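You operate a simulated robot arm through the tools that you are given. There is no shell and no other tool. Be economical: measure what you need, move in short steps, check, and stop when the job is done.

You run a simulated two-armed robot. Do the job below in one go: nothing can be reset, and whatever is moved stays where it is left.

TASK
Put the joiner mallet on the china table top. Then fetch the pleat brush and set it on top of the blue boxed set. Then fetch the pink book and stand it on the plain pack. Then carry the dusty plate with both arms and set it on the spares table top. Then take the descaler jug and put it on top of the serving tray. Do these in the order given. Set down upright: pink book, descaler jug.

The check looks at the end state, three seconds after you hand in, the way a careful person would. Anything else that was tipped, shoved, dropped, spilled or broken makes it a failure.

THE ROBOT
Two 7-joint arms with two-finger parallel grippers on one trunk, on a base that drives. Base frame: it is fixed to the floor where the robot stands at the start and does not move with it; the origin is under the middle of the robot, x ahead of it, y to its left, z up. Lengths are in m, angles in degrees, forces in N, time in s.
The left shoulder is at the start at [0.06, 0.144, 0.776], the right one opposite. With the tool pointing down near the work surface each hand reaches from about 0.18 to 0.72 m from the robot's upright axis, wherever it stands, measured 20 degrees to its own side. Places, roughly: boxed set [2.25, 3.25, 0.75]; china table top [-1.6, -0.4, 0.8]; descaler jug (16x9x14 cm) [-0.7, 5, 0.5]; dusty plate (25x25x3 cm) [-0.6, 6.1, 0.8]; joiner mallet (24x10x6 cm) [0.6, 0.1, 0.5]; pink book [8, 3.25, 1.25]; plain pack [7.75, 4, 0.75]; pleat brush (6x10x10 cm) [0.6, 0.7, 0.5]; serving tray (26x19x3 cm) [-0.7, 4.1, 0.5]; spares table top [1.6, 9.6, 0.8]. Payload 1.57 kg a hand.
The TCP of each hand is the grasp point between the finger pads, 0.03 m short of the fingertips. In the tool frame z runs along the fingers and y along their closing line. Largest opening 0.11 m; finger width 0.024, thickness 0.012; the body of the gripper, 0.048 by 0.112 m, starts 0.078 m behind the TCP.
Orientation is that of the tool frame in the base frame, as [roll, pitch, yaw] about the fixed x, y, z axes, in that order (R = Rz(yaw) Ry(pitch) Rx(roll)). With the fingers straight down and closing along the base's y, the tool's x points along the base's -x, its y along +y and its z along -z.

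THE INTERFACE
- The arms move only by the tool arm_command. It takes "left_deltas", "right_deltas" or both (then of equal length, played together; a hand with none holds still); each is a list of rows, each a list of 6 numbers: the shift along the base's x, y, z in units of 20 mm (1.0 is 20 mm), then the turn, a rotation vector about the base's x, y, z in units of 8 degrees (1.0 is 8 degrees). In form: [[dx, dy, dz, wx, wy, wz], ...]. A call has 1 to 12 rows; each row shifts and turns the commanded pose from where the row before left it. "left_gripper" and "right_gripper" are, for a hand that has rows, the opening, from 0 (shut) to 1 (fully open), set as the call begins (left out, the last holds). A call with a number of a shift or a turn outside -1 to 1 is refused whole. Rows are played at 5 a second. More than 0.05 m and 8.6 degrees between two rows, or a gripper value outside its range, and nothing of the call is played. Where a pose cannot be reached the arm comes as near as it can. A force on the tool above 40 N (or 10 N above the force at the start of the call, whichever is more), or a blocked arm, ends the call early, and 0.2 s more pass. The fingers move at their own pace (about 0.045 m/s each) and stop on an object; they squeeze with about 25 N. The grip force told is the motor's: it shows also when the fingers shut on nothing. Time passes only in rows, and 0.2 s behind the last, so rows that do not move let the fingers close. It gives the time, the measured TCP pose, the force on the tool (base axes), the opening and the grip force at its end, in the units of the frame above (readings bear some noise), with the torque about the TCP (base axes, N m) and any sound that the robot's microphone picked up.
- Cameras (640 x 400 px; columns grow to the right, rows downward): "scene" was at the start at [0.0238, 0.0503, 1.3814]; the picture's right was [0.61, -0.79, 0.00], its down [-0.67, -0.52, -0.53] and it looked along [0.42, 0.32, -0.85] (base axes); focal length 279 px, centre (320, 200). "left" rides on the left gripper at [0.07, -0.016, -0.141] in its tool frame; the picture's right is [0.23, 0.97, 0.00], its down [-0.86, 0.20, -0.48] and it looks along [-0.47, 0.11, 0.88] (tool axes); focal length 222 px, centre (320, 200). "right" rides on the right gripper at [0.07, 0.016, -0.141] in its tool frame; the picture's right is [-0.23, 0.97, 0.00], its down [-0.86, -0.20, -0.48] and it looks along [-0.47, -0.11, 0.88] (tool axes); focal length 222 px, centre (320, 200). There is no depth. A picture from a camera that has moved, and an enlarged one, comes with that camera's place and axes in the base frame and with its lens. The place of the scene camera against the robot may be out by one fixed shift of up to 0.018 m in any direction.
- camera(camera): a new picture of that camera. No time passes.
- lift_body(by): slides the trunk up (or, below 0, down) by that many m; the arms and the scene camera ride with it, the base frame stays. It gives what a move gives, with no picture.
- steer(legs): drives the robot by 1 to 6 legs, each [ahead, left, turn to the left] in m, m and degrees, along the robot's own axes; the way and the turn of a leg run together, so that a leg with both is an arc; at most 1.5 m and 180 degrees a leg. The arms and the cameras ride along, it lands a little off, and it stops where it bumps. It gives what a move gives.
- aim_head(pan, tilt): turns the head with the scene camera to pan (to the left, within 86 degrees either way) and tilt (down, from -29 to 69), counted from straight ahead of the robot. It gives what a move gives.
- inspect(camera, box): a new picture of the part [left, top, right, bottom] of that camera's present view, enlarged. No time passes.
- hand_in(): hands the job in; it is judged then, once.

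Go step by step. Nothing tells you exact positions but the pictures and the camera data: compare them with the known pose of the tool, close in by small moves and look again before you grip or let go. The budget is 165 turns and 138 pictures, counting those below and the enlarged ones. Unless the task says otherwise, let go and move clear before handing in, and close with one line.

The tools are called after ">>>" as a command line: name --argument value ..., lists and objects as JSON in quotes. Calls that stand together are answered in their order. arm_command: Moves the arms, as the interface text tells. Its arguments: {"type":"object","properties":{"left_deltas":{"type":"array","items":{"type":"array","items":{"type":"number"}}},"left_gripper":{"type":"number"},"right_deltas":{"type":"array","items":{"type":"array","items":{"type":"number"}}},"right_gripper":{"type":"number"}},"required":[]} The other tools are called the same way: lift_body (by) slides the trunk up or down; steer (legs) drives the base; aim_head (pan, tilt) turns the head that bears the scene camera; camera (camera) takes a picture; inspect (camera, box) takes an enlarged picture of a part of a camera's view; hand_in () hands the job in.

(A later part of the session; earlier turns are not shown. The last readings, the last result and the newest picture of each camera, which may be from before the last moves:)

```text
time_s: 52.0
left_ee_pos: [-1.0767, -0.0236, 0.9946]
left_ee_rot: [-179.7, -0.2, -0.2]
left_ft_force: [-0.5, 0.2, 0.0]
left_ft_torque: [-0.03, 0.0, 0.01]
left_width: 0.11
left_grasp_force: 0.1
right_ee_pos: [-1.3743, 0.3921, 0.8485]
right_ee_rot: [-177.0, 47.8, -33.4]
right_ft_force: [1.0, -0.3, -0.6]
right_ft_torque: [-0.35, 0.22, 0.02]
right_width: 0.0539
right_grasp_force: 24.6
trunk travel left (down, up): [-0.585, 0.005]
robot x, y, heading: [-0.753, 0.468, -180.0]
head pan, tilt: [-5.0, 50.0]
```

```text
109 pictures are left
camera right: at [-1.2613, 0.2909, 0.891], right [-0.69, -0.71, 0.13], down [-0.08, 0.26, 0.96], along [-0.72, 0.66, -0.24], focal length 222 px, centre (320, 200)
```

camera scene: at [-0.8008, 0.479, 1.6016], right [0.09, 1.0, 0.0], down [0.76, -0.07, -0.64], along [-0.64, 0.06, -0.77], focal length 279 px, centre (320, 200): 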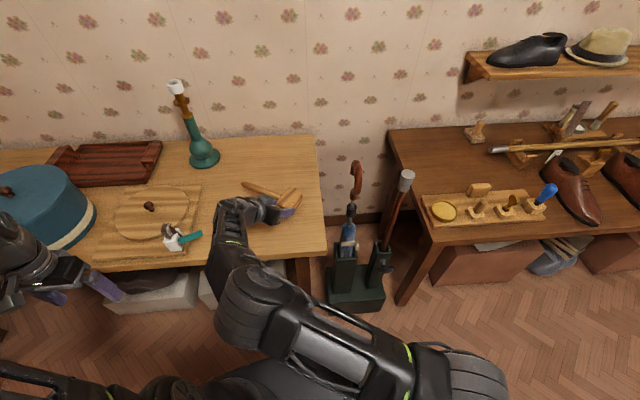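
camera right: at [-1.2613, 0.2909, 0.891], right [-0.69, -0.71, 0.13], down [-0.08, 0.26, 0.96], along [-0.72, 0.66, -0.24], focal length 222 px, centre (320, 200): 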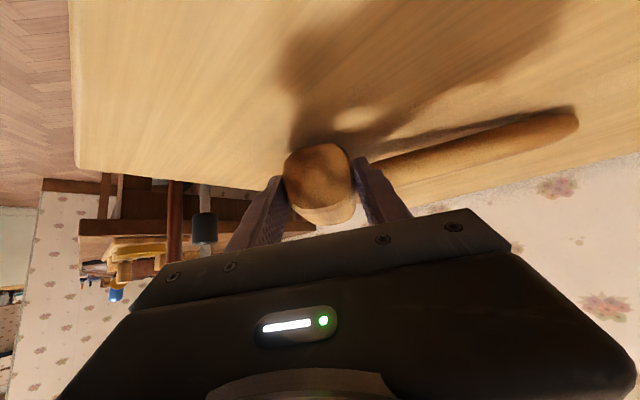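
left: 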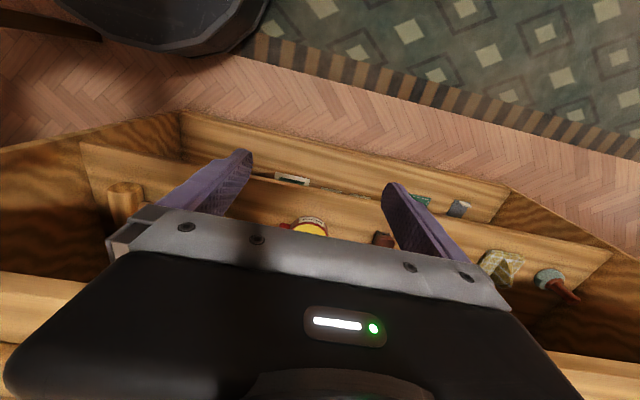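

The handle end has touched; I lower 6 mm more so the head rests, then open.

>>> arm_command --right_deltas '[[0, 0, -0.3, 0, 0, 0], [0, 0, -0.1, 0, 0, 0]]'

>>> arm_command --right_deltas '[[0, 0, 0, 0, 0, 0], [0, 0, 0, 0, 0, 0], [0, 0, 0, 0, 0, 0], [0, 0, 0, 0, 0, 0]]' --right_gripper 0.8

>>> camera --camera "right"

```text
time_s: 52.6
left_ee_pos: [-1.0773, -0.0236, 0.9937]
left_ee_rot: [-179.9, -0.2, -0.3]
left_ft_force: [-0.3, -0.1, 0.6]
left_ft_torque: [0.01, 0.03, 0.03]
left_width: 0.1099
left_grasp_force: 0.0
right_ee_pos: [-1.3743, 0.3931, 0.8402]
right_ee_rot: [-177.2, 47.8, -33.5]
right_ft_force: [1.4, 0.9, 5.0]
right_ft_torque: [-1.08, 1.03, 0.14]
right_width: 0.0547
right_grasp_force: 25.1
trunk travel left (down, up): [-0.585, 0.005]
robot x, y, heading: [-0.7516, 0.4636, -180.0]
head pan, tilt: [-5.0, 50.0]
```

```text
time_s: 53.6
left_ee_pos: [-1.0766, -0.0242, 0.9951]
left_ee_rot: [-179.7, -0.2, -0.3]
left_ft_force: [-0.5, -0.4, 0.4]
left_ft_torque: [-0.02, -0.01, -0.02]
left_width: 0.11
left_grasp_force: 0.0
right_ee_pos: [-1.3752, 0.3937, 0.8405]
right_ee_rot: [-177.0, 47.8, -33.3]
right_ft_force: [-0.4, -0.3, 0.6]
right_ft_torque: [-0.03, -0.01, 0.03]
right_width: 0.0879
right_grasp_force: 0.0
trunk travel left (down, up): [-0.585, 0.005]
robot x, y, heading: [-0.7529, 0.4695, -180.2]
head pan, tilt: [-5.0, 50.0]
```

```text
108 pictures are left
camera right: at [-1.2619, 0.2911, 0.8827], right [-0.69, -0.71, 0.13], down [-0.08, 0.26, 0.96], along [-0.72, 0.66, -0.24], focal length 222 px, centre (320, 200)
```

right: 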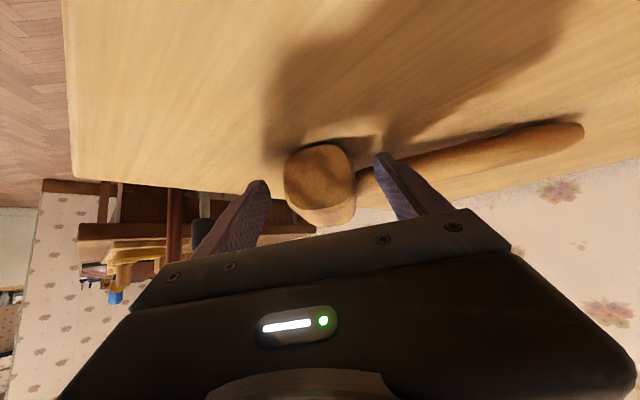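

Mallet lies flat on the china table. I withdraw the fingers along their axis and back away.

>>> arm_command --right_deltas '[[0.56, -0.37, 0.74, 0, 0, 0], [0.56, -0.37, 0.74, 0, 0, 0], [0.56, -0.37, 0.74, 0, 0, 0], [0.56, -0.37, 0.74, 0, 0, 0], [0.56, -0.37, 0.74, 0, 0, 0], [0, 0, 0, 0, 0, 0.9], [0, 0, 0, 0, 0, 0.9], [0, 0, 0, 0, 0, 0.9], [0, 0, 0, 0, 0, 0.9], [0, 0, 0, 0, 0, 0.9]]'

>>> steer --legs '[[-0.35, 0, 0]]'

>>> camera --camera "scene"

```text
time_s: 55.8
left_ee_pos: [-1.0765, -0.0253, 0.9941]
left_ee_rot: [-179.8, -0.2, -0.2]
left_ft_force: [0.0, -0.5, 0.1]
left_ft_torque: [-0.01, 0.01, 0.04]
left_width: 0.1099
left_grasp_force: 0.1
right_ee_pos: [-1.3199, 0.3561, 0.9141]
right_ee_rot: [-177.0, 47.8, 2.9]
right_ft_force: [-0.2, 0.2, 0.6]
right_ft_torque: [0.0, 0.01, 0.01]
right_width: 0.0879
right_grasp_force: 0.1
trunk travel left (down, up): [-0.585, 0.005]
robot x, y, heading: [-0.7525, 0.4623, -179.8]
head pan, tilt: [-5.0, 50.0]
```

```text
time_s: 58.0
left_ee_pos: [-0.7356, -0.0238, 0.9941]
left_ee_rot: [-179.7, -0.2, -0.2]
left_ft_force: [0.0, -0.3, -0.4]
left_ft_torque: [-0.01, 0.01, -0.02]
left_width: 0.1102
left_grasp_force: 0.2
right_ee_pos: [-0.9764, 0.356, 0.9139]
right_ee_rot: [-176.9, 47.8, 2.7]
right_ft_force: [0.2, -0.2, 0.4]
right_ft_torque: [0.0, 0.01, -0.01]
right_width: 0.0878
right_grasp_force: 0.1
trunk travel left (down, up): [-0.585, 0.005]
robot x, y, heading: [-0.4102, 0.4679, -180.0]
head pan, tilt: [-5.0, 50.0]
```

```text
107 pictures are left
camera scene: at [-0.4581, 0.4793, 1.6017], right [0.09, 1.0, 0.0], down [0.76, -0.07, -0.64], along [-0.64, 0.06, -0.77], focal length 279 px, centre (320, 200)
```

scene: 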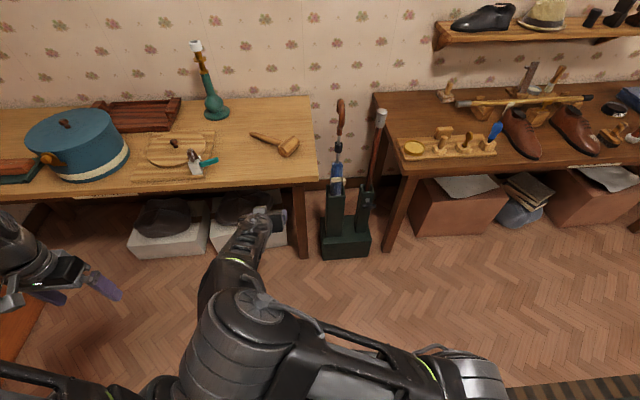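

Mallet done. Now I turn back to the shelf unit and lower the trunk for the pleat brush.

>>> steer --legs '[[0, 0, 180]]'

>>> lift_body --by -0.3

>>> aim_head --pan 10 --tilt 35

>>> camera --camera "scene"

```text
time_s: 65.9
left_ee_pos: [-0.1098, 0.9675, 0.9955]
left_ee_rot: [-179.7, -0.2, -177.6]
left_ft_force: [-0.2, 0.2, 0.1]
left_ft_torque: [0.0, -0.01, 0.01]
left_width: 0.1101
left_grasp_force: 0.1
right_ee_pos: [0.1477, 0.5979, 0.9147]
right_ee_rot: [-177.0, 47.6, -174.7]
right_ft_force: [0.8, 0.6, -0.2]
right_ft_torque: [0.0, 0.01, 0.02]
right_width: 0.0881
right_grasp_force: 0.1
trunk travel left (down, up): [-0.585, 0.005]
robot x, y, heading: [-0.4134, 0.4636, 2.7]
head pan, tilt: [-5.0, 50.0]
```

```text
time_s: 68.9
left_ee_pos: [-0.1095, 0.9679, 0.6934]
left_ee_rot: [-179.7, -0.1, -177.7]
left_ft_force: [-0.5, -0.9, -0.4]
left_ft_torque: [-0.02, 0.0, 0.0]
left_width: 0.1098
left_grasp_force: 0.1
right_ee_pos: [0.1486, 0.5988, 0.6141]
right_ee_rot: [-177.0, 47.8, -174.8]
right_ft_force: [0.2, 0.4, -0.1]
right_ft_torque: [0.03, 0.01, -0.01]
right_width: 0.0879
right_grasp_force: 0.0
trunk travel left (down, up): [-0.285, 0.305]
robot x, y, heading: [-0.4116, 0.4634, 2.6]
head pan, tilt: [-5.0, 50.0]
```

```text
time_s: 69.7
left_ee_pos: [-0.1092, 0.9671, 0.6948]
left_ee_rot: [-179.7, -0.2, -177.6]
left_ft_force: [0.5, -0.8, 0.2]
left_ft_torque: [-0.01, 0.02, 0.0]
left_width: 0.1098
left_grasp_force: 0.1
right_ee_pos: [0.1476, 0.5986, 0.6137]
right_ee_rot: [-177.0, 47.7, -174.6]
right_ft_force: [-0.6, 0.3, 1.2]
right_ft_torque: [0.02, 0.0, -0.01]
right_width: 0.0883
right_grasp_force: 0.0
trunk travel left (down, up): [-0.285, 0.305]
robot x, y, heading: [-0.4105, 0.462, 2.5]
head pan, tilt: [10.0, 35.0]
```

```text
106 pictures are left
camera scene: at [-0.3564, 0.4907, 1.3233], right [0.22, -0.98, 0.0], down [-0.56, -0.13, -0.82], along [0.8, 0.18, -0.57], focal length 279 px, centre (320, 200)
```

scene: 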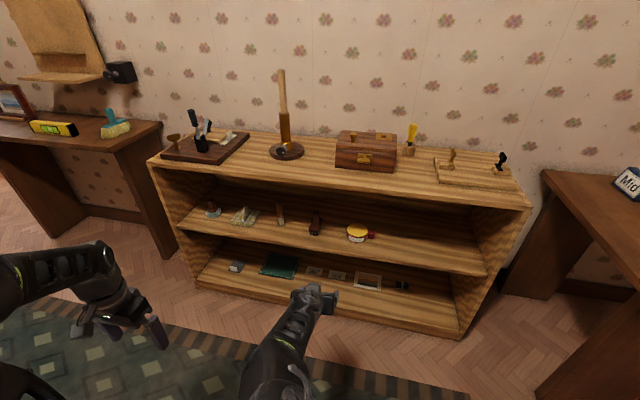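

>>> inspect --camera "scene" --box '[180, 180, 420, 330]'

>>> camera --camera "right"

```text
2.67 times, centred on (300, 255) of scene
camera zoom: at [-0.3564, 0.4907, 1.3233], right [0.22, -0.98, 0.0], down [-0.56, -0.13, -0.82], along [0.8, 0.18, -0.57], focal length 745 px, centre (373, 53)
```

zoom: 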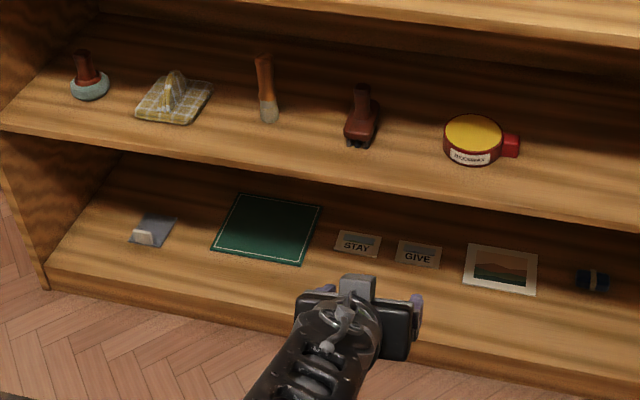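

```text
104 pictures are left
camera right: at [-0.0043, 0.6094, 0.6563], right [0.1, 0.99, 0.13], down [0.23, -0.15, 0.96], along [0.97, -0.07, -0.24], focal length 222 px, centre (320, 200)
```

right: 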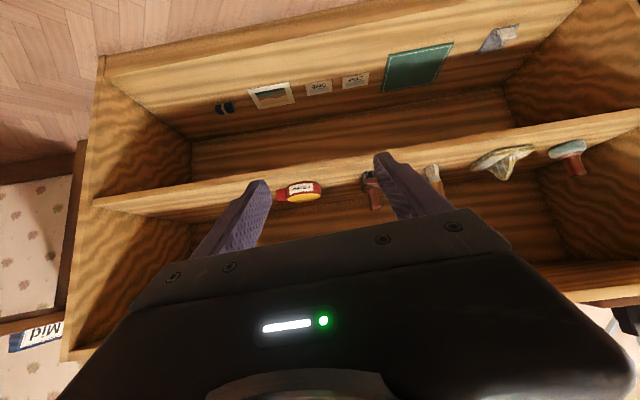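

The dark red block with an upright handle at about (0.605, 0.726) matches the brush's place. I square up and move closer for a good look.

>>> steer --legs '[[0, 0, -2.5], [0.22, 0.15, 0]]'

>>> camera --camera "right"

>>> inspect --camera "scene" --box '[240, 160, 400, 260]'

```text
time_s: 72.0
left_ee_pos: [0.1324, 1.1033, 0.6957]
left_ee_rot: [-179.8, -0.2, 179.8]
left_ft_force: [0.4, -0.3, 0.3]
left_ft_torque: [-0.03, -0.01, 0.02]
left_width: 0.11
left_grasp_force: 0.0
right_ee_pos: [0.3747, 0.7245, 0.6125]
right_ee_rot: [-177.1, 47.7, -177.3]
right_ft_force: [-0.6, -0.2, -0.4]
right_ft_torque: [0.03, -0.03, 0.05]
right_width: 0.0878
right_grasp_force: 0.0
trunk travel left (down, up): [-0.285, 0.305]
robot x, y, heading: [-0.1884, 0.6214, 0.1]
head pan, tilt: [10.0, 35.0]
```

```text
103 pictures are left
camera right: at [0.2217, 0.7415, 0.6562], right [0.14, 0.98, 0.13], down [0.22, -0.16, 0.96], along [0.96, -0.11, -0.24], focal length 222 px, centre (320, 200)
```

right: 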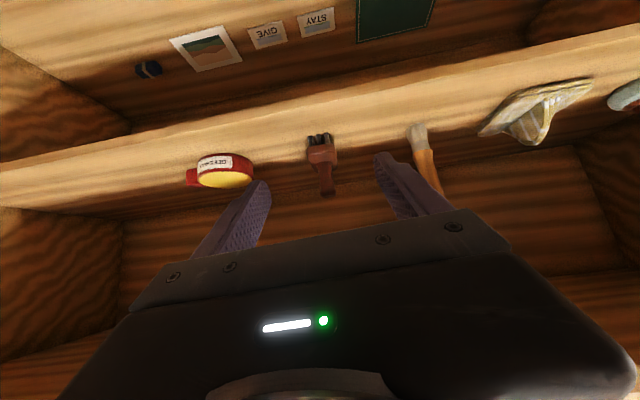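

```text
4.00 times, centred on (320, 210) of scene
camera zoom: at [-0.1357, 0.6391, 1.3233], right [0.17, -0.98, 0.0], down [-0.56, -0.1, -0.82], along [0.81, 0.14, -0.57], focal length 1117 px, centre (320, 160)
```

zoom: 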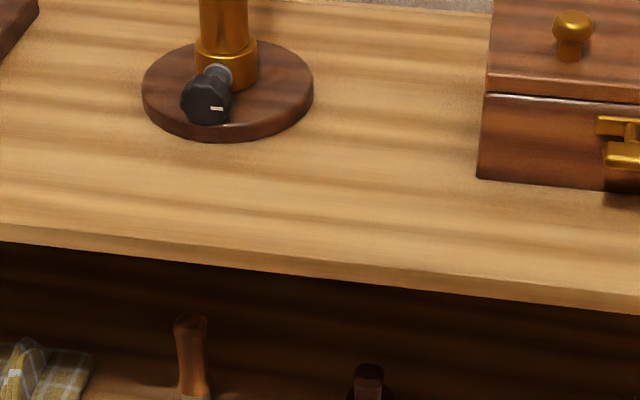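

>>> inspect --camera "right" --box '[270, 110, 382, 210]'

```text
4.00 times, centred on (326, 160) of right
camera zoom: at [0.2217, 0.7415, 0.6562], right [0.14, 0.98, 0.13], down [0.22, -0.16, 0.96], along [0.96, -0.11, -0.24], focal length 888 px, centre (296, 360)
```

zoom: 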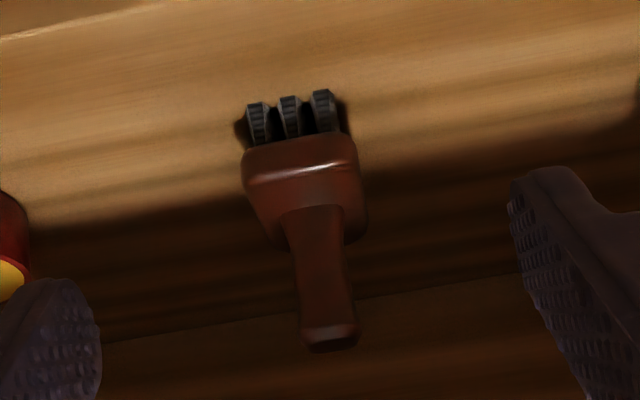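

It's a brush standing on its bristles with an upright handle at about x 0.585, y 0.713, z 0.50–0.56. I'll lower the trunk, go forward and straddle the handle.

>>> lift_body --by -0.073

>>> steer --legs '[[0.16, -0.009, 0]]'

>>> camera --camera "right"

```text
time_s: 73.1
left_ee_pos: [0.1337, 1.1036, 0.6212]
left_ee_rot: [-179.8, -0.2, 179.9]
left_ft_force: [-0.9, -0.4, 0.2]
left_ft_torque: [-0.02, 0.01, 0.04]
left_width: 0.1099
left_grasp_force: 0.0
right_ee_pos: [0.374, 0.7234, 0.5413]
right_ee_rot: [-176.9, 47.7, -177.3]
right_ft_force: [-0.4, 0.4, 0.2]
right_ft_torque: [-0.01, -0.04, -0.01]
right_width: 0.0877
right_grasp_force: 0.1
trunk travel left (down, up): [-0.212, 0.378]
robot x, y, heading: [-0.1947, 0.6145, 0.2]
head pan, tilt: [10.0, 35.0]
```

```text
time_s: 74.5
left_ee_pos: [0.2937, 1.0968, 0.6214]
left_ee_rot: [-179.7, -0.1, 179.9]
left_ft_force: [0.3, -0.2, 0.2]
left_ft_torque: [-0.01, 0.01, 0.03]
left_width: 0.11
left_grasp_force: 0.0
right_ee_pos: [0.5346, 0.7154, 0.5403]
right_ee_rot: [-177.0, 47.7, -177.2]
right_ft_force: [-0.1, -0.3, 0.0]
right_ft_torque: [-0.02, -0.03, -0.01]
right_width: 0.088
right_grasp_force: 0.1
trunk travel left (down, up): [-0.212, 0.378]
robot x, y, heading: [-0.0306, 0.6076, 0.0]
head pan, tilt: [10.0, 35.0]
```

```text
100 pictures are left
camera right: at [0.383, 0.7333, 0.5833], right [0.14, 0.98, 0.13], down [0.22, -0.16, 0.96], along [0.96, -0.11, -0.24], focal length 222 px, centre (320, 200)
```

right: 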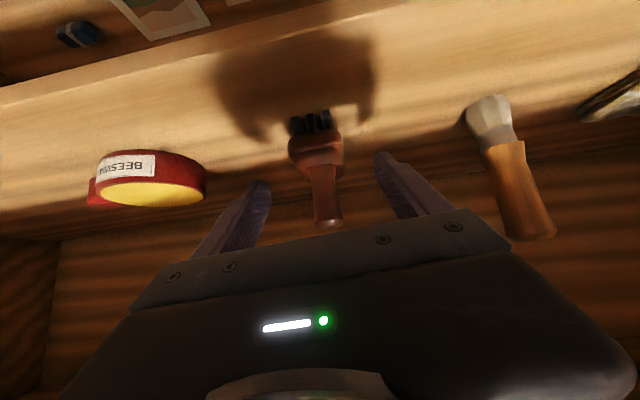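

Triangulated handle top: x 0.582, y 0.715, z 0.555. Forward 5 cm, then close.

>>> steer --legs '[[0.048, 0, 0]]'

>>> camera --camera "right"

```text
time_s: 75.4
left_ee_pos: [0.3422, 1.0946, 0.6209]
left_ee_rot: [-179.7, -0.2, -180.0]
left_ft_force: [0.3, 0.3, 0.2]
left_ft_torque: [-0.02, 0.01, -0.01]
left_width: 0.1099
left_grasp_force: 0.0
right_ee_pos: [0.5825, 0.7163, 0.5409]
right_ee_rot: [-177.0, 47.5, -177.2]
right_ft_force: [0.0, 0.2, -0.8]
right_ft_torque: [-0.05, 0.0, -0.03]
right_width: 0.0881
right_grasp_force: 0.1
trunk travel left (down, up): [-0.212, 0.378]
robot x, y, heading: [0.0197, 0.6059, 0.1]
head pan, tilt: [10.0, 35.0]
```

```text
99 pictures are left
camera right: at [0.4313, 0.7329, 0.5832], right [0.14, 0.98, 0.13], down [0.22, -0.16, 0.96], along [0.96, -0.11, -0.24], focal length 222 px, centre (320, 200)
```

right: 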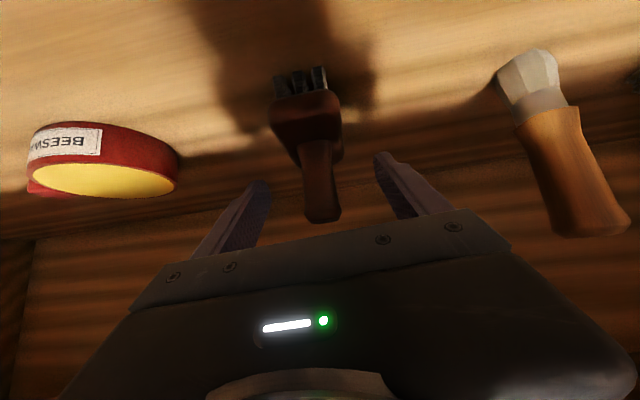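

>>> arm_command --right_deltas '[[0, 0, 0, 0, 0, 0], [0, 0, 0, 0, 0, 0], [0, 0, 0, 0, 0, 0], [0, 0, 0, 0, 0, 0], [0, 0, 0, 0, 0, 0], [0, 0, 0, 0, 0, 0]]' --right_gripper 0

>>> lift_body --by 0.03

>>> camera --camera "right"

```text
time_s: 76.8
left_ee_pos: [0.3418, 1.0944, 0.6215]
left_ee_rot: [-179.7, -0.2, 179.9]
left_ft_force: [0.0, -0.1, 0.5]
left_ft_torque: [-0.01, 0.02, -0.01]
left_width: 0.11
left_grasp_force: 0.1
right_ee_pos: [0.5841, 0.7156, 0.5411]
right_ee_rot: [-177.0, 47.7, -177.2]
right_ft_force: [0.5, 1.2, 0.5]
right_ft_torque: [0.12, -0.01, 0.02]
right_width: 0.0257
right_grasp_force: 25.5
trunk travel left (down, up): [-0.212, 0.378]
robot x, y, heading: [0.0196, 0.6046, 0.0]
head pan, tilt: [10.0, 35.0]
```

```text
time_s: 77.6
left_ee_pos: [0.3424, 1.0954, 0.6519]
left_ee_rot: [-179.7, -0.2, 179.9]
left_ft_force: [0.5, 0.0, 0.2]
left_ft_torque: [-0.01, -0.02, 0.01]
left_width: 0.1099
left_grasp_force: 0.1
right_ee_pos: [0.5835, 0.7152, 0.5708]
right_ee_rot: [-177.1, 47.7, -177.3]
right_ft_force: [0.0, 0.4, -1.4]
right_ft_torque: [0.03, 0.01, -0.04]
right_width: 0.0257
right_grasp_force: 24.7
trunk travel left (down, up): [-0.242, 0.348]
robot x, y, heading: [0.0192, 0.6072, 0.2]
head pan, tilt: [10.0, 35.0]
```

```text
98 pictures are left
camera right: at [0.4314, 0.7329, 0.6131], right [0.14, 0.98, 0.13], down [0.22, -0.16, 0.96], along [0.96, -0.11, -0.24], focal length 222 px, centre (320, 200)
```

right: 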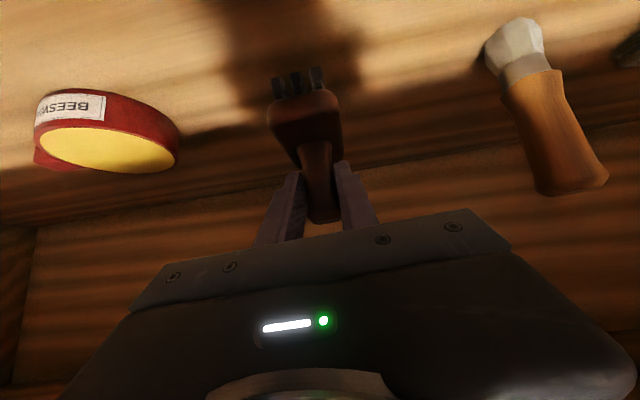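

Lifted cleanly. I back out, turn left to look down the room toward the boxed set.

>>> steer --legs '[[-0.45, 0, 0], [0, 0, 88]]'

>>> aim_head --pan 0 --tilt 22

>>> camera --camera "scene"

```text
time_s: 84.0
left_ee_pos: [-0.9094, 0.9487, 0.6518]
left_ee_rot: [-179.7, -0.1, -92.1]
left_ft_force: [-0.5, -0.1, -0.7]
left_ft_torque: [0.01, 0.0, 0.02]
left_width: 0.1103
left_grasp_force: 0.0
right_ee_pos: [-0.5199, 1.1753, 0.5717]
right_ee_rot: [-177.1, 47.7, -89.3]
right_ft_force: [0.3, 0.0, -1.8]
right_ft_torque: [-0.03, -0.01, 0.02]
right_width: 0.0253
right_grasp_force: 25.0
trunk travel left (down, up): [-0.242, 0.348]
robot x, y, heading: [-0.4286, 0.6037, 88.1]
head pan, tilt: [10.0, 35.0]
```

```text
time_s: 84.8
left_ee_pos: [-0.9099, 0.9493, 0.651]
left_ee_rot: [-179.7, -0.3, -92.1]
left_ft_force: [-0.6, 0.4, 0.0]
left_ft_torque: [0.0, 0.01, -0.02]
left_width: 0.1102
left_grasp_force: 0.0
right_ee_pos: [-0.5201, 1.1751, 0.57]
right_ee_rot: [-177.0, 47.7, -89.3]
right_ft_force: [-0.1, 0.8, -1.0]
right_ft_torque: [0.02, 0.04, -0.01]
right_width: 0.0253
right_grasp_force: 25.2
trunk travel left (down, up): [-0.242, 0.348]
robot x, y, heading: [-0.4356, 0.6022, 88.2]
head pan, tilt: [0.0, 22.0]
```

```text
97 pictures are left
camera scene: at [-0.4309, 0.6772, 1.3009], right [1.0, -0.03, 0.0], down [-0.01, -0.38, -0.93], along [0.03, 0.93, -0.38], focal length 279 px, centre (320, 200)
```

scene: 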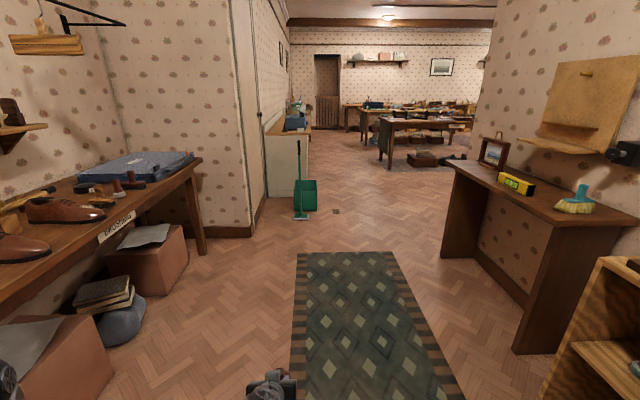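

The way ahead is clear along x≈-0.1. I drive there and look right for the blue boxed set.

>>> steer --legs '[[0.6, -0.33, 0], [1.4, 0, 0]]'

>>> aim_head --pan -60 --tilt 22

>>> camera --camera "scene"

```text
time_s: 95.2
left_ee_pos: [-0.5302, 2.9345, 0.6517]
left_ee_rot: [-179.7, -0.2, -90.6]
left_ft_force: [-0.5, 0.5, -0.4]
left_ft_torque: [0.03, 0.03, 0.0]
left_width: 0.11
left_grasp_force: 0.1
right_ee_pos: [-0.149, 3.173, 0.5702]
right_ee_rot: [-177.0, 47.6, -87.7]
right_ft_force: [0.7, -0.4, -1.8]
right_ft_torque: [-0.04, 0.01, -0.04]
right_width: 0.0256
right_grasp_force: 25.1
trunk travel left (down, up): [-0.242, 0.348]
robot x, y, heading: [-0.0493, 2.6068, 89.6]
head pan, tilt: [0.0, 22.0]
```

```text
time_s: 96.5
left_ee_pos: [-0.5305, 2.9349, 0.6512]
left_ee_rot: [-179.7, -0.2, -90.6]
left_ft_force: [0.3, -0.1, -0.6]
left_ft_torque: [0.0, 0.0, 0.0]
left_width: 0.1102
left_grasp_force: 0.0
right_ee_pos: [-0.1481, 3.1724, 0.5704]
right_ee_rot: [-176.9, 47.7, -87.8]
right_ft_force: [0.3, -0.5, -1.2]
right_ft_torque: [0.0, -0.02, 0.01]
right_width: 0.0257
right_grasp_force: 24.8
trunk travel left (down, up): [-0.242, 0.348]
robot x, y, heading: [-0.0418, 2.6093, 89.4]
head pan, tilt: [-60.0, 22.0]
```

```text
96 pictures are left
camera scene: at [0.0357, 2.6303, 1.301], right [0.49, -0.87, 0.0], down [-0.33, -0.19, -0.93], along [0.81, 0.46, -0.37], focal length 279 px, centre (320, 200)
```

scene: 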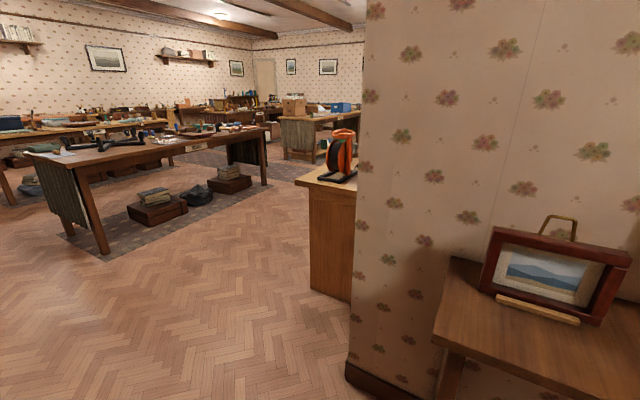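

The blue boxed set should be on the counter behind the wall corner (front y≈3.44). I drive up the aisle, keeping off the broom on the left, and turn to face the counter.

>>> steer --legs '[[0.3, -0.3, 0], [1.4, 0, 0], [0, 0, -90]]'

>>> aim_head --pan -40 --tilt 20

>>> camera --camera "scene"

```text
time_s: 109.4
left_ee_pos: [0.5991, 4.7876, 0.6507]
left_ee_rot: [-179.8, -0.2, -179.5]
left_ft_force: [0.3, -0.8, 0.1]
left_ft_torque: [0.01, -0.01, 0.01]
left_width: 0.1102
left_grasp_force: 0.1
right_ee_pos: [0.8423, 4.4109, 0.5701]
right_ee_rot: [-176.9, 47.6, -176.7]
right_ft_force: [0.1, 0.4, -0.7]
right_ft_torque: [-0.01, 0.02, -0.01]
right_width: 0.0256
right_grasp_force: 25.5
trunk travel left (down, up): [-0.242, 0.348]
robot x, y, heading: [0.2795, 4.2932, 0.7]
head pan, tilt: [-60.0, 22.0]
```

```text
time_s: 110.3
left_ee_pos: [0.5977, 4.7888, 0.651]
left_ee_rot: [-179.7, -0.1, -179.6]
left_ft_force: [-0.1, 1.0, -0.1]
left_ft_torque: [-0.01, -0.01, 0.0]
left_width: 0.11
left_grasp_force: 0.1
right_ee_pos: [0.842, 4.4104, 0.5704]
right_ee_rot: [-176.8, 47.6, -176.8]
right_ft_force: [-0.3, 0.1, -1.3]
right_ft_torque: [-0.01, 0.02, -0.01]
right_width: 0.0257
right_grasp_force: 25.3
trunk travel left (down, up): [-0.242, 0.348]
robot x, y, heading: [0.2763, 4.2947, 0.7]
head pan, tilt: [-40.0, 20.0]
```

```text
95 pictures are left
camera scene: at [0.3191, 4.2452, 1.3042], right [-0.64, -0.77, 0.0], down [-0.26, 0.22, -0.94], along [0.73, -0.6, -0.34], focal length 279 px, centre (320, 200)
```

scene: 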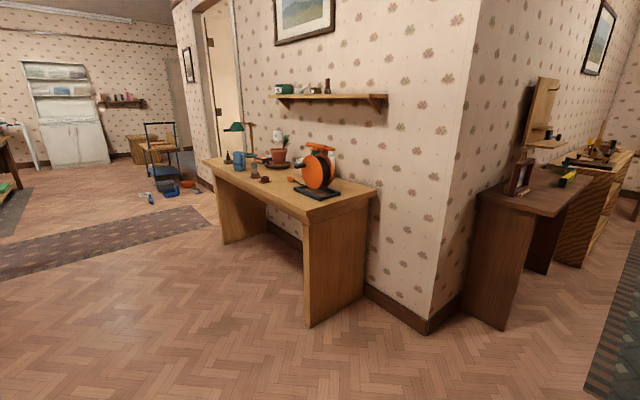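

I see the desk with a small blue box behind the orange reel. I drive along the aisle and look at it from the front.

>>> steer --legs '[[1.4, 0, 0], [0.55, 0.1, 0], [0, 0, -90]]'

>>> aim_head --pan 0 --tilt 30

>>> camera --camera "scene"

```text
time_s: 123.8
left_ee_pos: [2.6709, 4.0461, 0.6517]
left_ee_rot: [-179.7, -0.2, 87.9]
left_ft_force: [1.0, 0.4, -0.4]
left_ft_torque: [0.0, 0.01, -0.04]
left_width: 0.1101
left_grasp_force: 0.0
right_ee_pos: [2.2824, 3.8195, 0.5709]
right_ee_rot: [-177.0, 47.6, 90.7]
right_ft_force: [-0.1, -0.1, -1.4]
right_ft_torque: [-0.01, 0.0, 0.01]
right_width: 0.0255
right_grasp_force: 25.5
trunk travel left (down, up): [-0.242, 0.348]
robot x, y, heading: [2.191, 4.3897, -92.1]
head pan, tilt: [-40.0, 20.0]
```

```text
time_s: 124.8
left_ee_pos: [2.67, 4.048, 0.6509]
left_ee_rot: [-179.7, -0.2, 87.8]
left_ft_force: [-0.4, -0.4, 0.3]
left_ft_torque: [0.04, -0.01, -0.03]
left_width: 0.11
left_grasp_force: 0.1
right_ee_pos: [2.2825, 3.8198, 0.571]
right_ee_rot: [-177.0, 47.7, 90.7]
right_ft_force: [-0.4, -0.4, -0.8]
right_ft_torque: [0.04, -0.01, 0.0]
right_width: 0.0255
right_grasp_force: 25.3
trunk travel left (down, up): [-0.242, 0.348]
robot x, y, heading: [2.1938, 4.3906, -91.8]
head pan, tilt: [0.0, 30.0]
```

```text
94 pictures are left
camera scene: at [2.1912, 4.3361, 1.2882], right [-1.0, 0.04, 0.0], down [0.02, 0.5, -0.87], along [-0.03, -0.87, -0.5], focal length 279 px, centre (320, 200)
```

scene: 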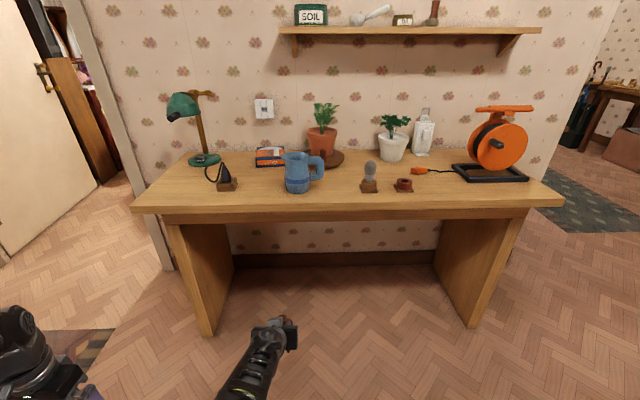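

>>> inspect --camera "scene" --box '[180, 90, 420, 220]'

```text
2.67 times, centred on (300, 155) of scene
camera zoom: at [2.1912, 4.3361, 1.2882], right [-1.0, 0.04, 0.0], down [0.02, 0.5, -0.87], along [-0.03, -0.87, -0.5], focal length 745 px, centre (373, 320)
```

zoom: 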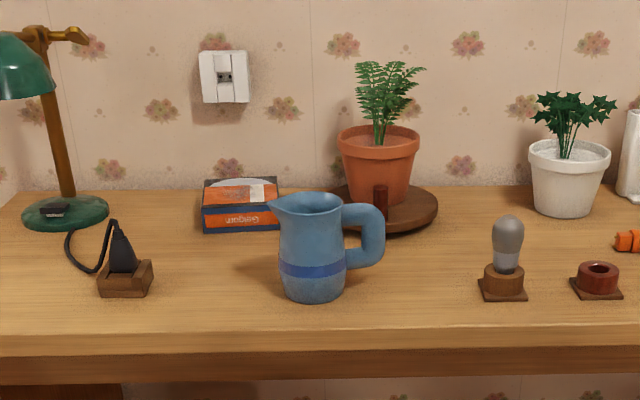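

The blue boxed set is the blue/orange box at the back of this desk, left-behind the blue jug (about x 2.40, y 3.0). I raise the trunk, stretch the hand forward, and square the heading before approaching.

>>> lift_body --by 0.34

>>> arm_command --right_deltas '[[0, -0.5, 1, 0, 0, 0], [0, -0.5, 1, 0, 0, 0], [0, -1, 1, 0, 0, 0], [0, -1, 0.5, 0, 0, 0], [0, -1, 0, 0, 0, 0], [0, -1, 0, 0, 0, 0], [0, -1, 0, 0, 0, 0]]'

>>> steer --legs '[[0.25, 0.1, 1.8]]'

>>> aim_head --pan 10 --tilt 35

>>> camera --camera "scene"

>>> camera --camera "right"

```text
time_s: 128.2
left_ee_pos: [2.6711, 4.0469, 0.9909]
left_ee_rot: [-179.7, -0.2, 87.8]
left_ft_force: [0.1, -0.7, -0.5]
left_ft_torque: [0.01, 0.01, -0.02]
left_width: 0.11
left_grasp_force: 0.0
right_ee_pos: [2.2828, 3.8189, 0.9109]
right_ee_rot: [-176.9, 47.6, 90.7]
right_ft_force: [-0.3, 0.1, -1.9]
right_ft_torque: [0.02, -0.01, 0.03]
right_width: 0.0252
right_grasp_force: 24.9
trunk travel left (down, up): [-0.582, 0.008]
robot x, y, heading: [2.1968, 4.3874, -92.0]
head pan, tilt: [0.0, 30.0]
```

```text
time_s: 129.8
left_ee_pos: [2.6709, 4.0462, 0.99]
left_ee_rot: [-179.6, -0.2, 87.8]
left_ft_force: [-0.6, -0.7, -0.2]
left_ft_torque: [0.01, 0.0, -0.02]
left_width: 0.1097
left_grasp_force: 0.0
right_ee_pos: [2.2833, 3.699, 0.9808]
right_ee_rot: [-177.1, 47.7, 90.7]
right_ft_force: [-0.2, -0.2, -1.8]
right_ft_torque: [0.01, -0.02, 0.01]
right_width: 0.0254
right_grasp_force: 25.0
trunk travel left (down, up): [-0.582, 0.008]
robot x, y, heading: [2.1928, 4.3855, -91.7]
head pan, tilt: [0.0, 30.0]
```

```text
time_s: 131.7
left_ee_pos: [2.777, 3.8105, 0.9908]
left_ee_rot: [-179.8, -0.3, 89.8]
left_ft_force: [0.8, -0.3, -0.2]
left_ft_torque: [0.03, 0.0, -0.01]
left_width: 0.1101
left_grasp_force: 0.0
right_ee_pos: [2.4021, 3.4498, 0.9791]
right_ee_rot: [-176.9, 47.8, 92.8]
right_ft_force: [-0.3, -0.2, -1.5]
right_ft_torque: [0.02, -0.05, 0.0]
right_width: 0.0254
right_grasp_force: 25.1
trunk travel left (down, up): [-0.582, 0.008]
robot x, y, heading: [2.2894, 4.1379, -90.0]
head pan, tilt: [0.0, 30.0]
```

```text
time_s: 132.4
left_ee_pos: [2.7763, 3.8108, 0.9914]
left_ee_rot: [-179.7, -0.3, 89.8]
left_ft_force: [-0.3, 0.7, 0.4]
left_ft_torque: [-0.02, -0.01, -0.02]
left_width: 0.1098
left_grasp_force: 0.1
right_ee_pos: [2.4017, 3.4515, 0.979]
right_ee_rot: [-177.0, 47.7, 92.7]
right_ft_force: [0.2, -0.5, -1.8]
right_ft_torque: [0.01, 0.03, 0.03]
right_width: 0.0257
right_grasp_force: 25.6
trunk travel left (down, up): [-0.582, 0.008]
robot x, y, heading: [2.2901, 4.1377, -89.7]
head pan, tilt: [10.0, 35.0]
```

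```text
92 pictures are left
camera scene: at [2.3027, 4.087, 1.6204], right [-0.98, -0.17, 0.0], down [-0.1, 0.56, -0.82], along [0.14, -0.81, -0.57], focal length 279 px, centre (320, 200)
```

scene: 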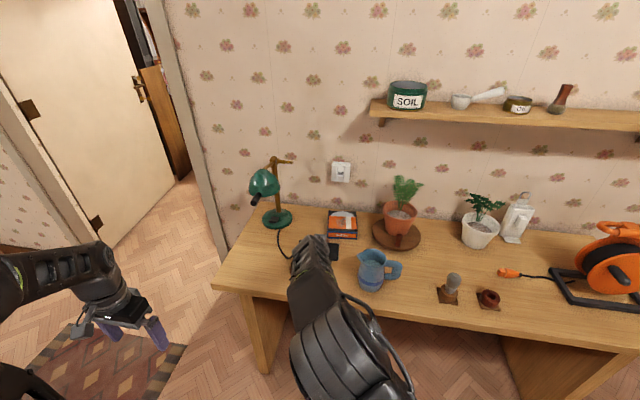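

```text
91 pictures are left
camera right: at [2.4175, 3.6037, 1.0227], right [0.98, -0.14, 0.13], down [-0.16, -0.22, 0.96], along [-0.11, -0.96, -0.24], focal length 222 px, centre (320, 200)
```

right: 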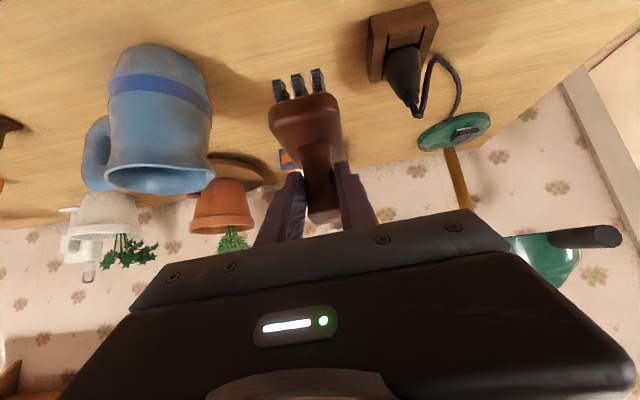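

Triangulating from two views: the desk top is about 0.80 and the box occupies x 2.30–2.42, y 3.06–3.20, top about 0.85. I shift the hand right and up so it passes clear of the jug, then move forward.

>>> arm_command --right_deltas '[[-0.5, 0, 1, 0, 0, 0], [-0.5, 0, 1, 0, 0, 0], [-0.5, 0, 1, 0, 0, 0], [-0.5, 0, 0, 0, 0, 0]]'

>>> steer --legs '[[0.22, 0, 0]]'

>>> camera --camera "right"

>>> camera --camera "scene"

```text
time_s: 133.4
left_ee_pos: [2.7762, 3.8098, 0.9906]
left_ee_rot: [-179.7, -0.1, 89.8]
left_ft_force: [-0.1, 0.0, 0.2]
left_ft_torque: [0.05, -0.03, -0.01]
left_width: 0.1101
left_grasp_force: 0.0
right_ee_pos: [2.3619, 3.4521, 1.0384]
right_ee_rot: [-177.0, 47.7, 92.7]
right_ft_force: [-0.5, -0.2, -0.8]
right_ft_torque: [0.01, -0.01, 0.0]
right_width: 0.0255
right_grasp_force: 25.1
trunk travel left (down, up): [-0.582, 0.008]
robot x, y, heading: [2.2894, 4.133, -89.9]
head pan, tilt: [10.0, 35.0]
```

```text
time_s: 135.1
left_ee_pos: [2.7775, 3.5929, 0.9901]
left_ee_rot: [-179.7, -0.3, 90.0]
left_ft_force: [-0.3, -0.9, -0.1]
left_ft_torque: [0.04, -0.01, 0.04]
left_width: 0.1101
left_grasp_force: 0.1
right_ee_pos: [2.3641, 3.2327, 1.0376]
right_ee_rot: [-177.0, 47.6, 92.8]
right_ft_force: [-0.2, -0.2, -1.0]
right_ft_torque: [0.06, -0.03, -0.01]
right_width: 0.0254
right_grasp_force: 24.7
trunk travel left (down, up): [-0.582, 0.008]
robot x, y, heading: [2.2869, 3.9179, -90.0]
head pan, tilt: [10.0, 35.0]
```

```text
90 pictures are left
camera right: at [2.38, 3.3848, 1.0807], right [0.98, -0.14, 0.13], down [-0.16, -0.22, 0.96], along [-0.11, -0.96, -0.24], focal length 222 px, centre (320, 200)
```

right: 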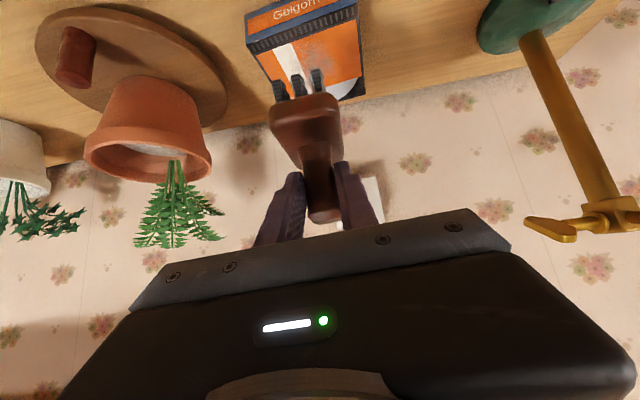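

```text
89 pictures are left
camera scene: at [2.3033, 3.8668, 1.6203], right [-0.98, -0.18, 0.0], down [-0.1, 0.57, -0.82], along [0.14, -0.81, -0.57], focal length 279 px, centre (320, 200)
```

scene: 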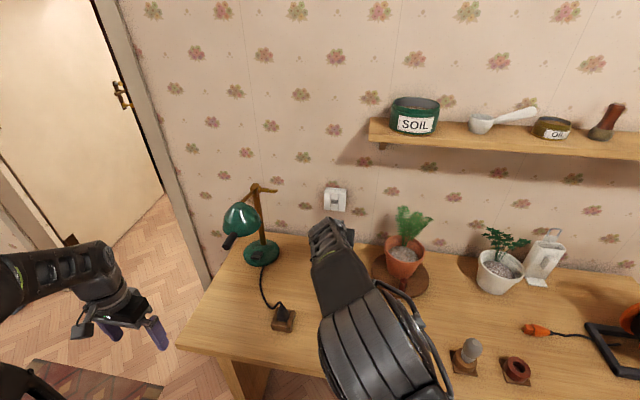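

The box is directly below/ahead: top centre about (2.37, 3.14). Forward 9 cm, then lower with the trunk.

>>> steer --legs '[[0.092, 0.004, 0]]'

>>> lift_body --by -0.08

>>> camera --camera "right"

```text
time_s: 136.2
left_ee_pos: [2.7822, 3.5027, 0.9902]
left_ee_rot: [-179.8, -0.3, 90.1]
left_ft_force: [-0.4, 0.6, -0.4]
left_ft_torque: [0.01, 0.0, 0.0]
left_width: 0.1098
left_grasp_force: 0.1
right_ee_pos: [2.3682, 3.1427, 1.0375]
right_ee_rot: [-177.1, 47.7, 92.7]
right_ft_force: [-0.1, 0.5, -1.2]
right_ft_torque: [0.05, 0.02, -0.03]
right_width: 0.0253
right_grasp_force: 24.9
trunk travel left (down, up): [-0.582, 0.008]
robot x, y, heading: [2.2949, 3.8276, -89.9]
head pan, tilt: [10.0, 35.0]
```

```text
time_s: 137.3
left_ee_pos: [2.7818, 3.5043, 0.9118]
left_ee_rot: [-179.8, -0.2, 89.9]
left_ft_force: [0.4, 0.3, 0.5]
left_ft_torque: [0.04, -0.01, 0.0]
left_width: 0.1102
left_grasp_force: 0.1
right_ee_pos: [2.3682, 3.1435, 0.9594]
right_ee_rot: [-176.9, 47.7, 92.8]
right_ft_force: [-0.3, 0.6, -0.9]
right_ft_torque: [0.01, 0.02, 0.01]
right_width: 0.0253
right_grasp_force: 24.3
trunk travel left (down, up): [-0.502, 0.088]
robot x, y, heading: [2.2899, 3.8255, -89.9]
head pan, tilt: [10.0, 35.0]
```

```text
88 pictures are left
camera right: at [2.384, 3.2963, 1.0014], right [0.98, -0.14, 0.13], down [-0.16, -0.22, 0.96], along [-0.11, -0.96, -0.24], focal length 222 px, centre (320, 200)
```

right: 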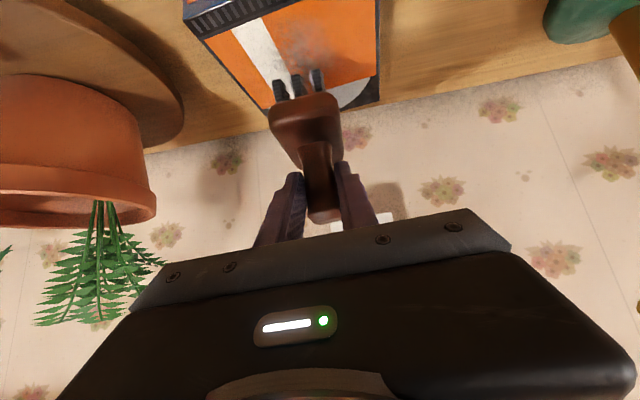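

Well centred over the box. Lowering gently.

>>> arm_command --right_deltas '[[0, 0, -0.5, 0, 0, 0], [0, 0, -0.4, 0, 0, 0]]'

>>> camera --camera "right"

```text
time_s: 137.9
left_ee_pos: [2.781, 3.5036, 0.9117]
left_ee_rot: [-179.7, -0.2, 90.0]
left_ft_force: [-0.2, 0.1, -0.2]
left_ft_torque: [0.03, 0.03, -0.04]
left_width: 0.1099
left_grasp_force: 0.1
right_ee_pos: [2.3688, 3.1447, 0.9407]
right_ee_rot: [-176.9, 47.7, 92.8]
right_ft_force: [0.2, 0.1, -0.6]
right_ft_torque: [0.04, -0.01, 0.0]
right_width: 0.0254
right_grasp_force: 24.3
trunk travel left (down, up): [-0.502, 0.088]
robot x, y, heading: [2.2936, 3.8294, -90.1]
head pan, tilt: [10.0, 35.0]
```

```text
87 pictures are left
camera right: at [2.3841, 3.2962, 0.983], right [0.98, -0.14, 0.13], down [-0.16, -0.22, 0.96], along [-0.11, -0.96, -0.24], focal length 222 px, centre (320, 200)
```

right: 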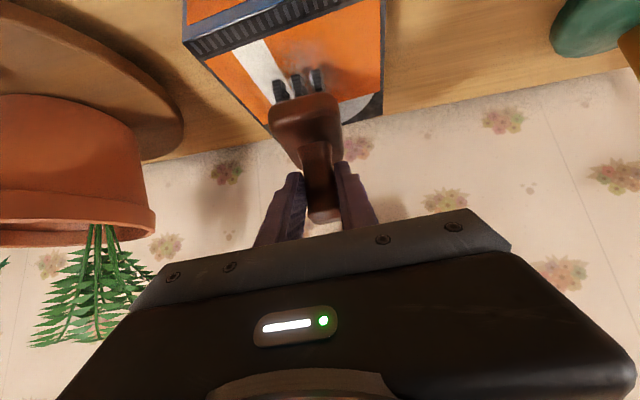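

>>> arm_command --right_deltas '[[0, 0, -0.25, 0, 0, 0], [0, 0, -0.25, 0, 0, 0]]'

>>> inspect --camera "right" --box '[220, 20, 400, 132]'

```text
time_s: 138.5
left_ee_pos: [2.7821, 3.5038, 0.9125]
left_ee_rot: [-179.6, -0.3, 89.9]
left_ft_force: [-0.5, 0.7, -0.2]
left_ft_torque: [0.02, 0.03, 0.01]
left_width: 0.1101
left_grasp_force: 0.1
right_ee_pos: [2.3689, 3.1438, 0.9298]
right_ee_rot: [-177.0, 47.7, 92.8]
right_ft_force: [0.6, -0.5, -0.2]
right_ft_torque: [0.03, -0.02, 0.01]
right_width: 0.0252
right_grasp_force: 25.2
trunk travel left (down, up): [-0.502, 0.088]
robot x, y, heading: [2.2921, 3.8296, -89.9]
head pan, tilt: [10.0, 35.0]
```

```text
3.56 times, centred on (310, 76) of right
camera zoom: at [2.384, 3.2966, 0.9729], right [0.98, -0.14, 0.13], down [-0.16, -0.22, 0.96], along [-0.11, -0.96, -0.24], focal length 790 px, centre (356, 641)
```

zoom: 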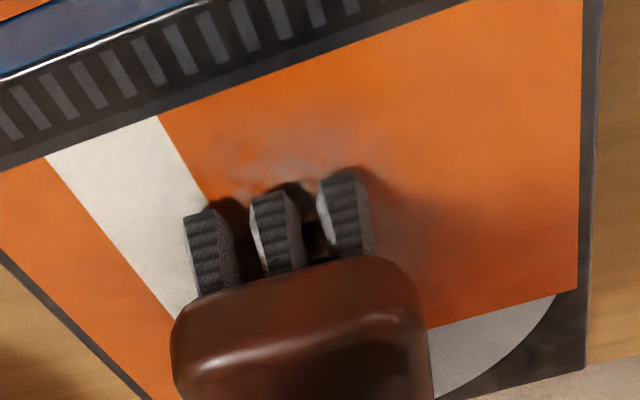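

>>> arm_command --right_deltas '[[0, 0, -0.2, 0, 0, 0], [0, 0, -0.15, 0, 0, 0]]'

>>> inspect --camera "right" --box '[220, 20, 400, 132]'

```text
time_s: 139.1
left_ee_pos: [2.7815, 3.5061, 0.9122]
left_ee_rot: [-179.8, -0.1, 90.1]
left_ft_force: [0.6, 1.0, 0.5]
left_ft_torque: [0.0, 0.02, 0.02]
left_width: 0.1101
left_grasp_force: 0.0
right_ee_pos: [2.3691, 3.1449, 0.9266]
right_ee_rot: [-177.2, 48.0, 92.7]
right_ft_force: [-2.0, 3.7, 12.3]
right_ft_torque: [0.31, -0.1, 0.02]
right_width: 0.0254
right_grasp_force: 25.2
trunk travel left (down, up): [-0.502, 0.088]
robot x, y, heading: [2.2912, 3.8302, -90.0]
head pan, tilt: [10.0, 35.0]
```

```text
3.56 times, centred on (310, 76) of right
camera zoom: at [2.3838, 3.2969, 0.9679], right [0.98, -0.14, 0.14], down [-0.17, -0.22, 0.96], along [-0.11, -0.97, -0.24], focal length 790 px, centre (356, 641)
```

zoom: 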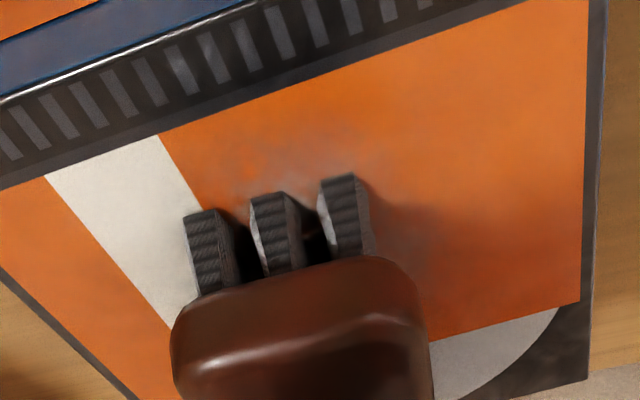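

In contact (12 N up). I relieve 2 mm, open, and withdraw back along the fingers.

>>> arm_command --right_deltas '[[0, 0, 0.12, 0, 0, 0]]'

>>> arm_command --right_deltas '[[0, 0, 0, 0, 0, 0], [0, 0, 0, 0, 0, 0], [0, 0, 0, 0, 0, 0], [0, 0, 0, 0, 0, 0]]' --right_gripper 0.6

>>> arm_command --right_deltas '[[0, 0.35, 0.37, 0, 0, 0], [0, 0.67, 0.74, 0, 0, 0], [0, 0.67, 0.74, 0, 0, 0], [0, 0.67, 0.74, 0, 0, 0], [0, 0.67, 0.74, 0, 0, 0], [0, 0.67, 0.74, 0, 0, 0], [0, 0.67, 0.74, 0, 0, 0]]'

>>> camera --camera "right"

```text
time_s: 139.5
left_ee_pos: [2.7816, 3.5046, 0.9114]
left_ee_rot: [-179.7, -0.2, 90.0]
left_ft_force: [-0.4, -0.4, 1.2]
left_ft_torque: [0.01, 0.03, 0.03]
left_width: 0.1098
left_grasp_force: 0.1
right_ee_pos: [2.3682, 3.1439, 0.9257]
right_ee_rot: [-177.0, 47.8, 92.7]
right_ft_force: [0.5, -1.1, 4.2]
right_ft_torque: [-0.47, -0.17, 0.04]
right_width: 0.0252
right_grasp_force: 25.1
trunk travel left (down, up): [-0.502, 0.088]
robot x, y, heading: [2.2929, 3.8248, -90.0]
head pan, tilt: [10.0, 35.0]
```

```text
time_s: 140.5
left_ee_pos: [2.7814, 3.5041, 0.9115]
left_ee_rot: [-179.6, -0.2, 90.0]
left_ft_force: [1.1, 0.5, -0.3]
left_ft_torque: [-0.03, 0.02, -0.03]
left_width: 0.1102
left_grasp_force: 0.1
right_ee_pos: [2.3681, 3.1449, 0.9258]
right_ee_rot: [-177.0, 47.7, 92.8]
right_ft_force: [-0.8, -0.4, 0.3]
right_ft_torque: [0.02, 0.01, -0.01]
right_width: 0.066
right_grasp_force: 0.0
trunk travel left (down, up): [-0.502, 0.088]
robot x, y, heading: [2.2927, 3.8307, -90.1]
head pan, tilt: [10.0, 35.0]
```

```text
time_s: 142.1
left_ee_pos: [2.7817, 3.5049, 0.911]
left_ee_rot: [-179.7, -0.2, 90.0]
left_ft_force: [-0.2, 0.4, -0.1]
left_ft_torque: [-0.01, 0.0, 0.01]
left_width: 0.1099
left_grasp_force: 0.1
right_ee_pos: [2.3679, 3.2318, 1.0228]
right_ee_rot: [-176.9, 47.7, 93.0]
right_ft_force: [-0.5, 0.1, -0.1]
right_ft_torque: [0.04, -0.03, 0.02]
right_width: 0.0664
right_grasp_force: 0.1
trunk travel left (down, up): [-0.502, 0.088]
robot x, y, heading: [2.2941, 3.8282, -89.9]
head pan, tilt: [10.0, 35.0]
```

```text
84 pictures are left
camera right: at [2.3837, 3.3846, 1.0651], right [0.98, -0.14, 0.13], down [-0.16, -0.22, 0.96], along [-0.11, -0.96, -0.24], focal length 222 px, centre (320, 200)
```

right: 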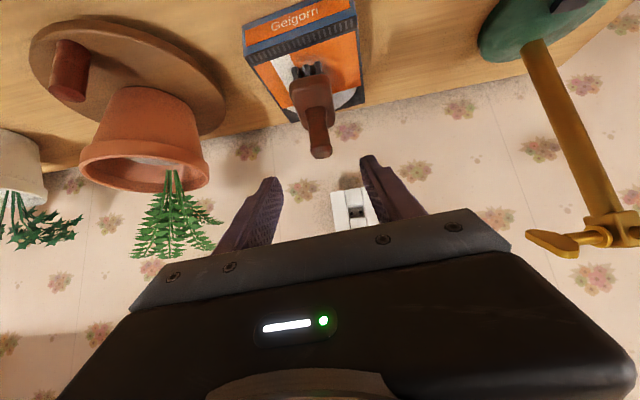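

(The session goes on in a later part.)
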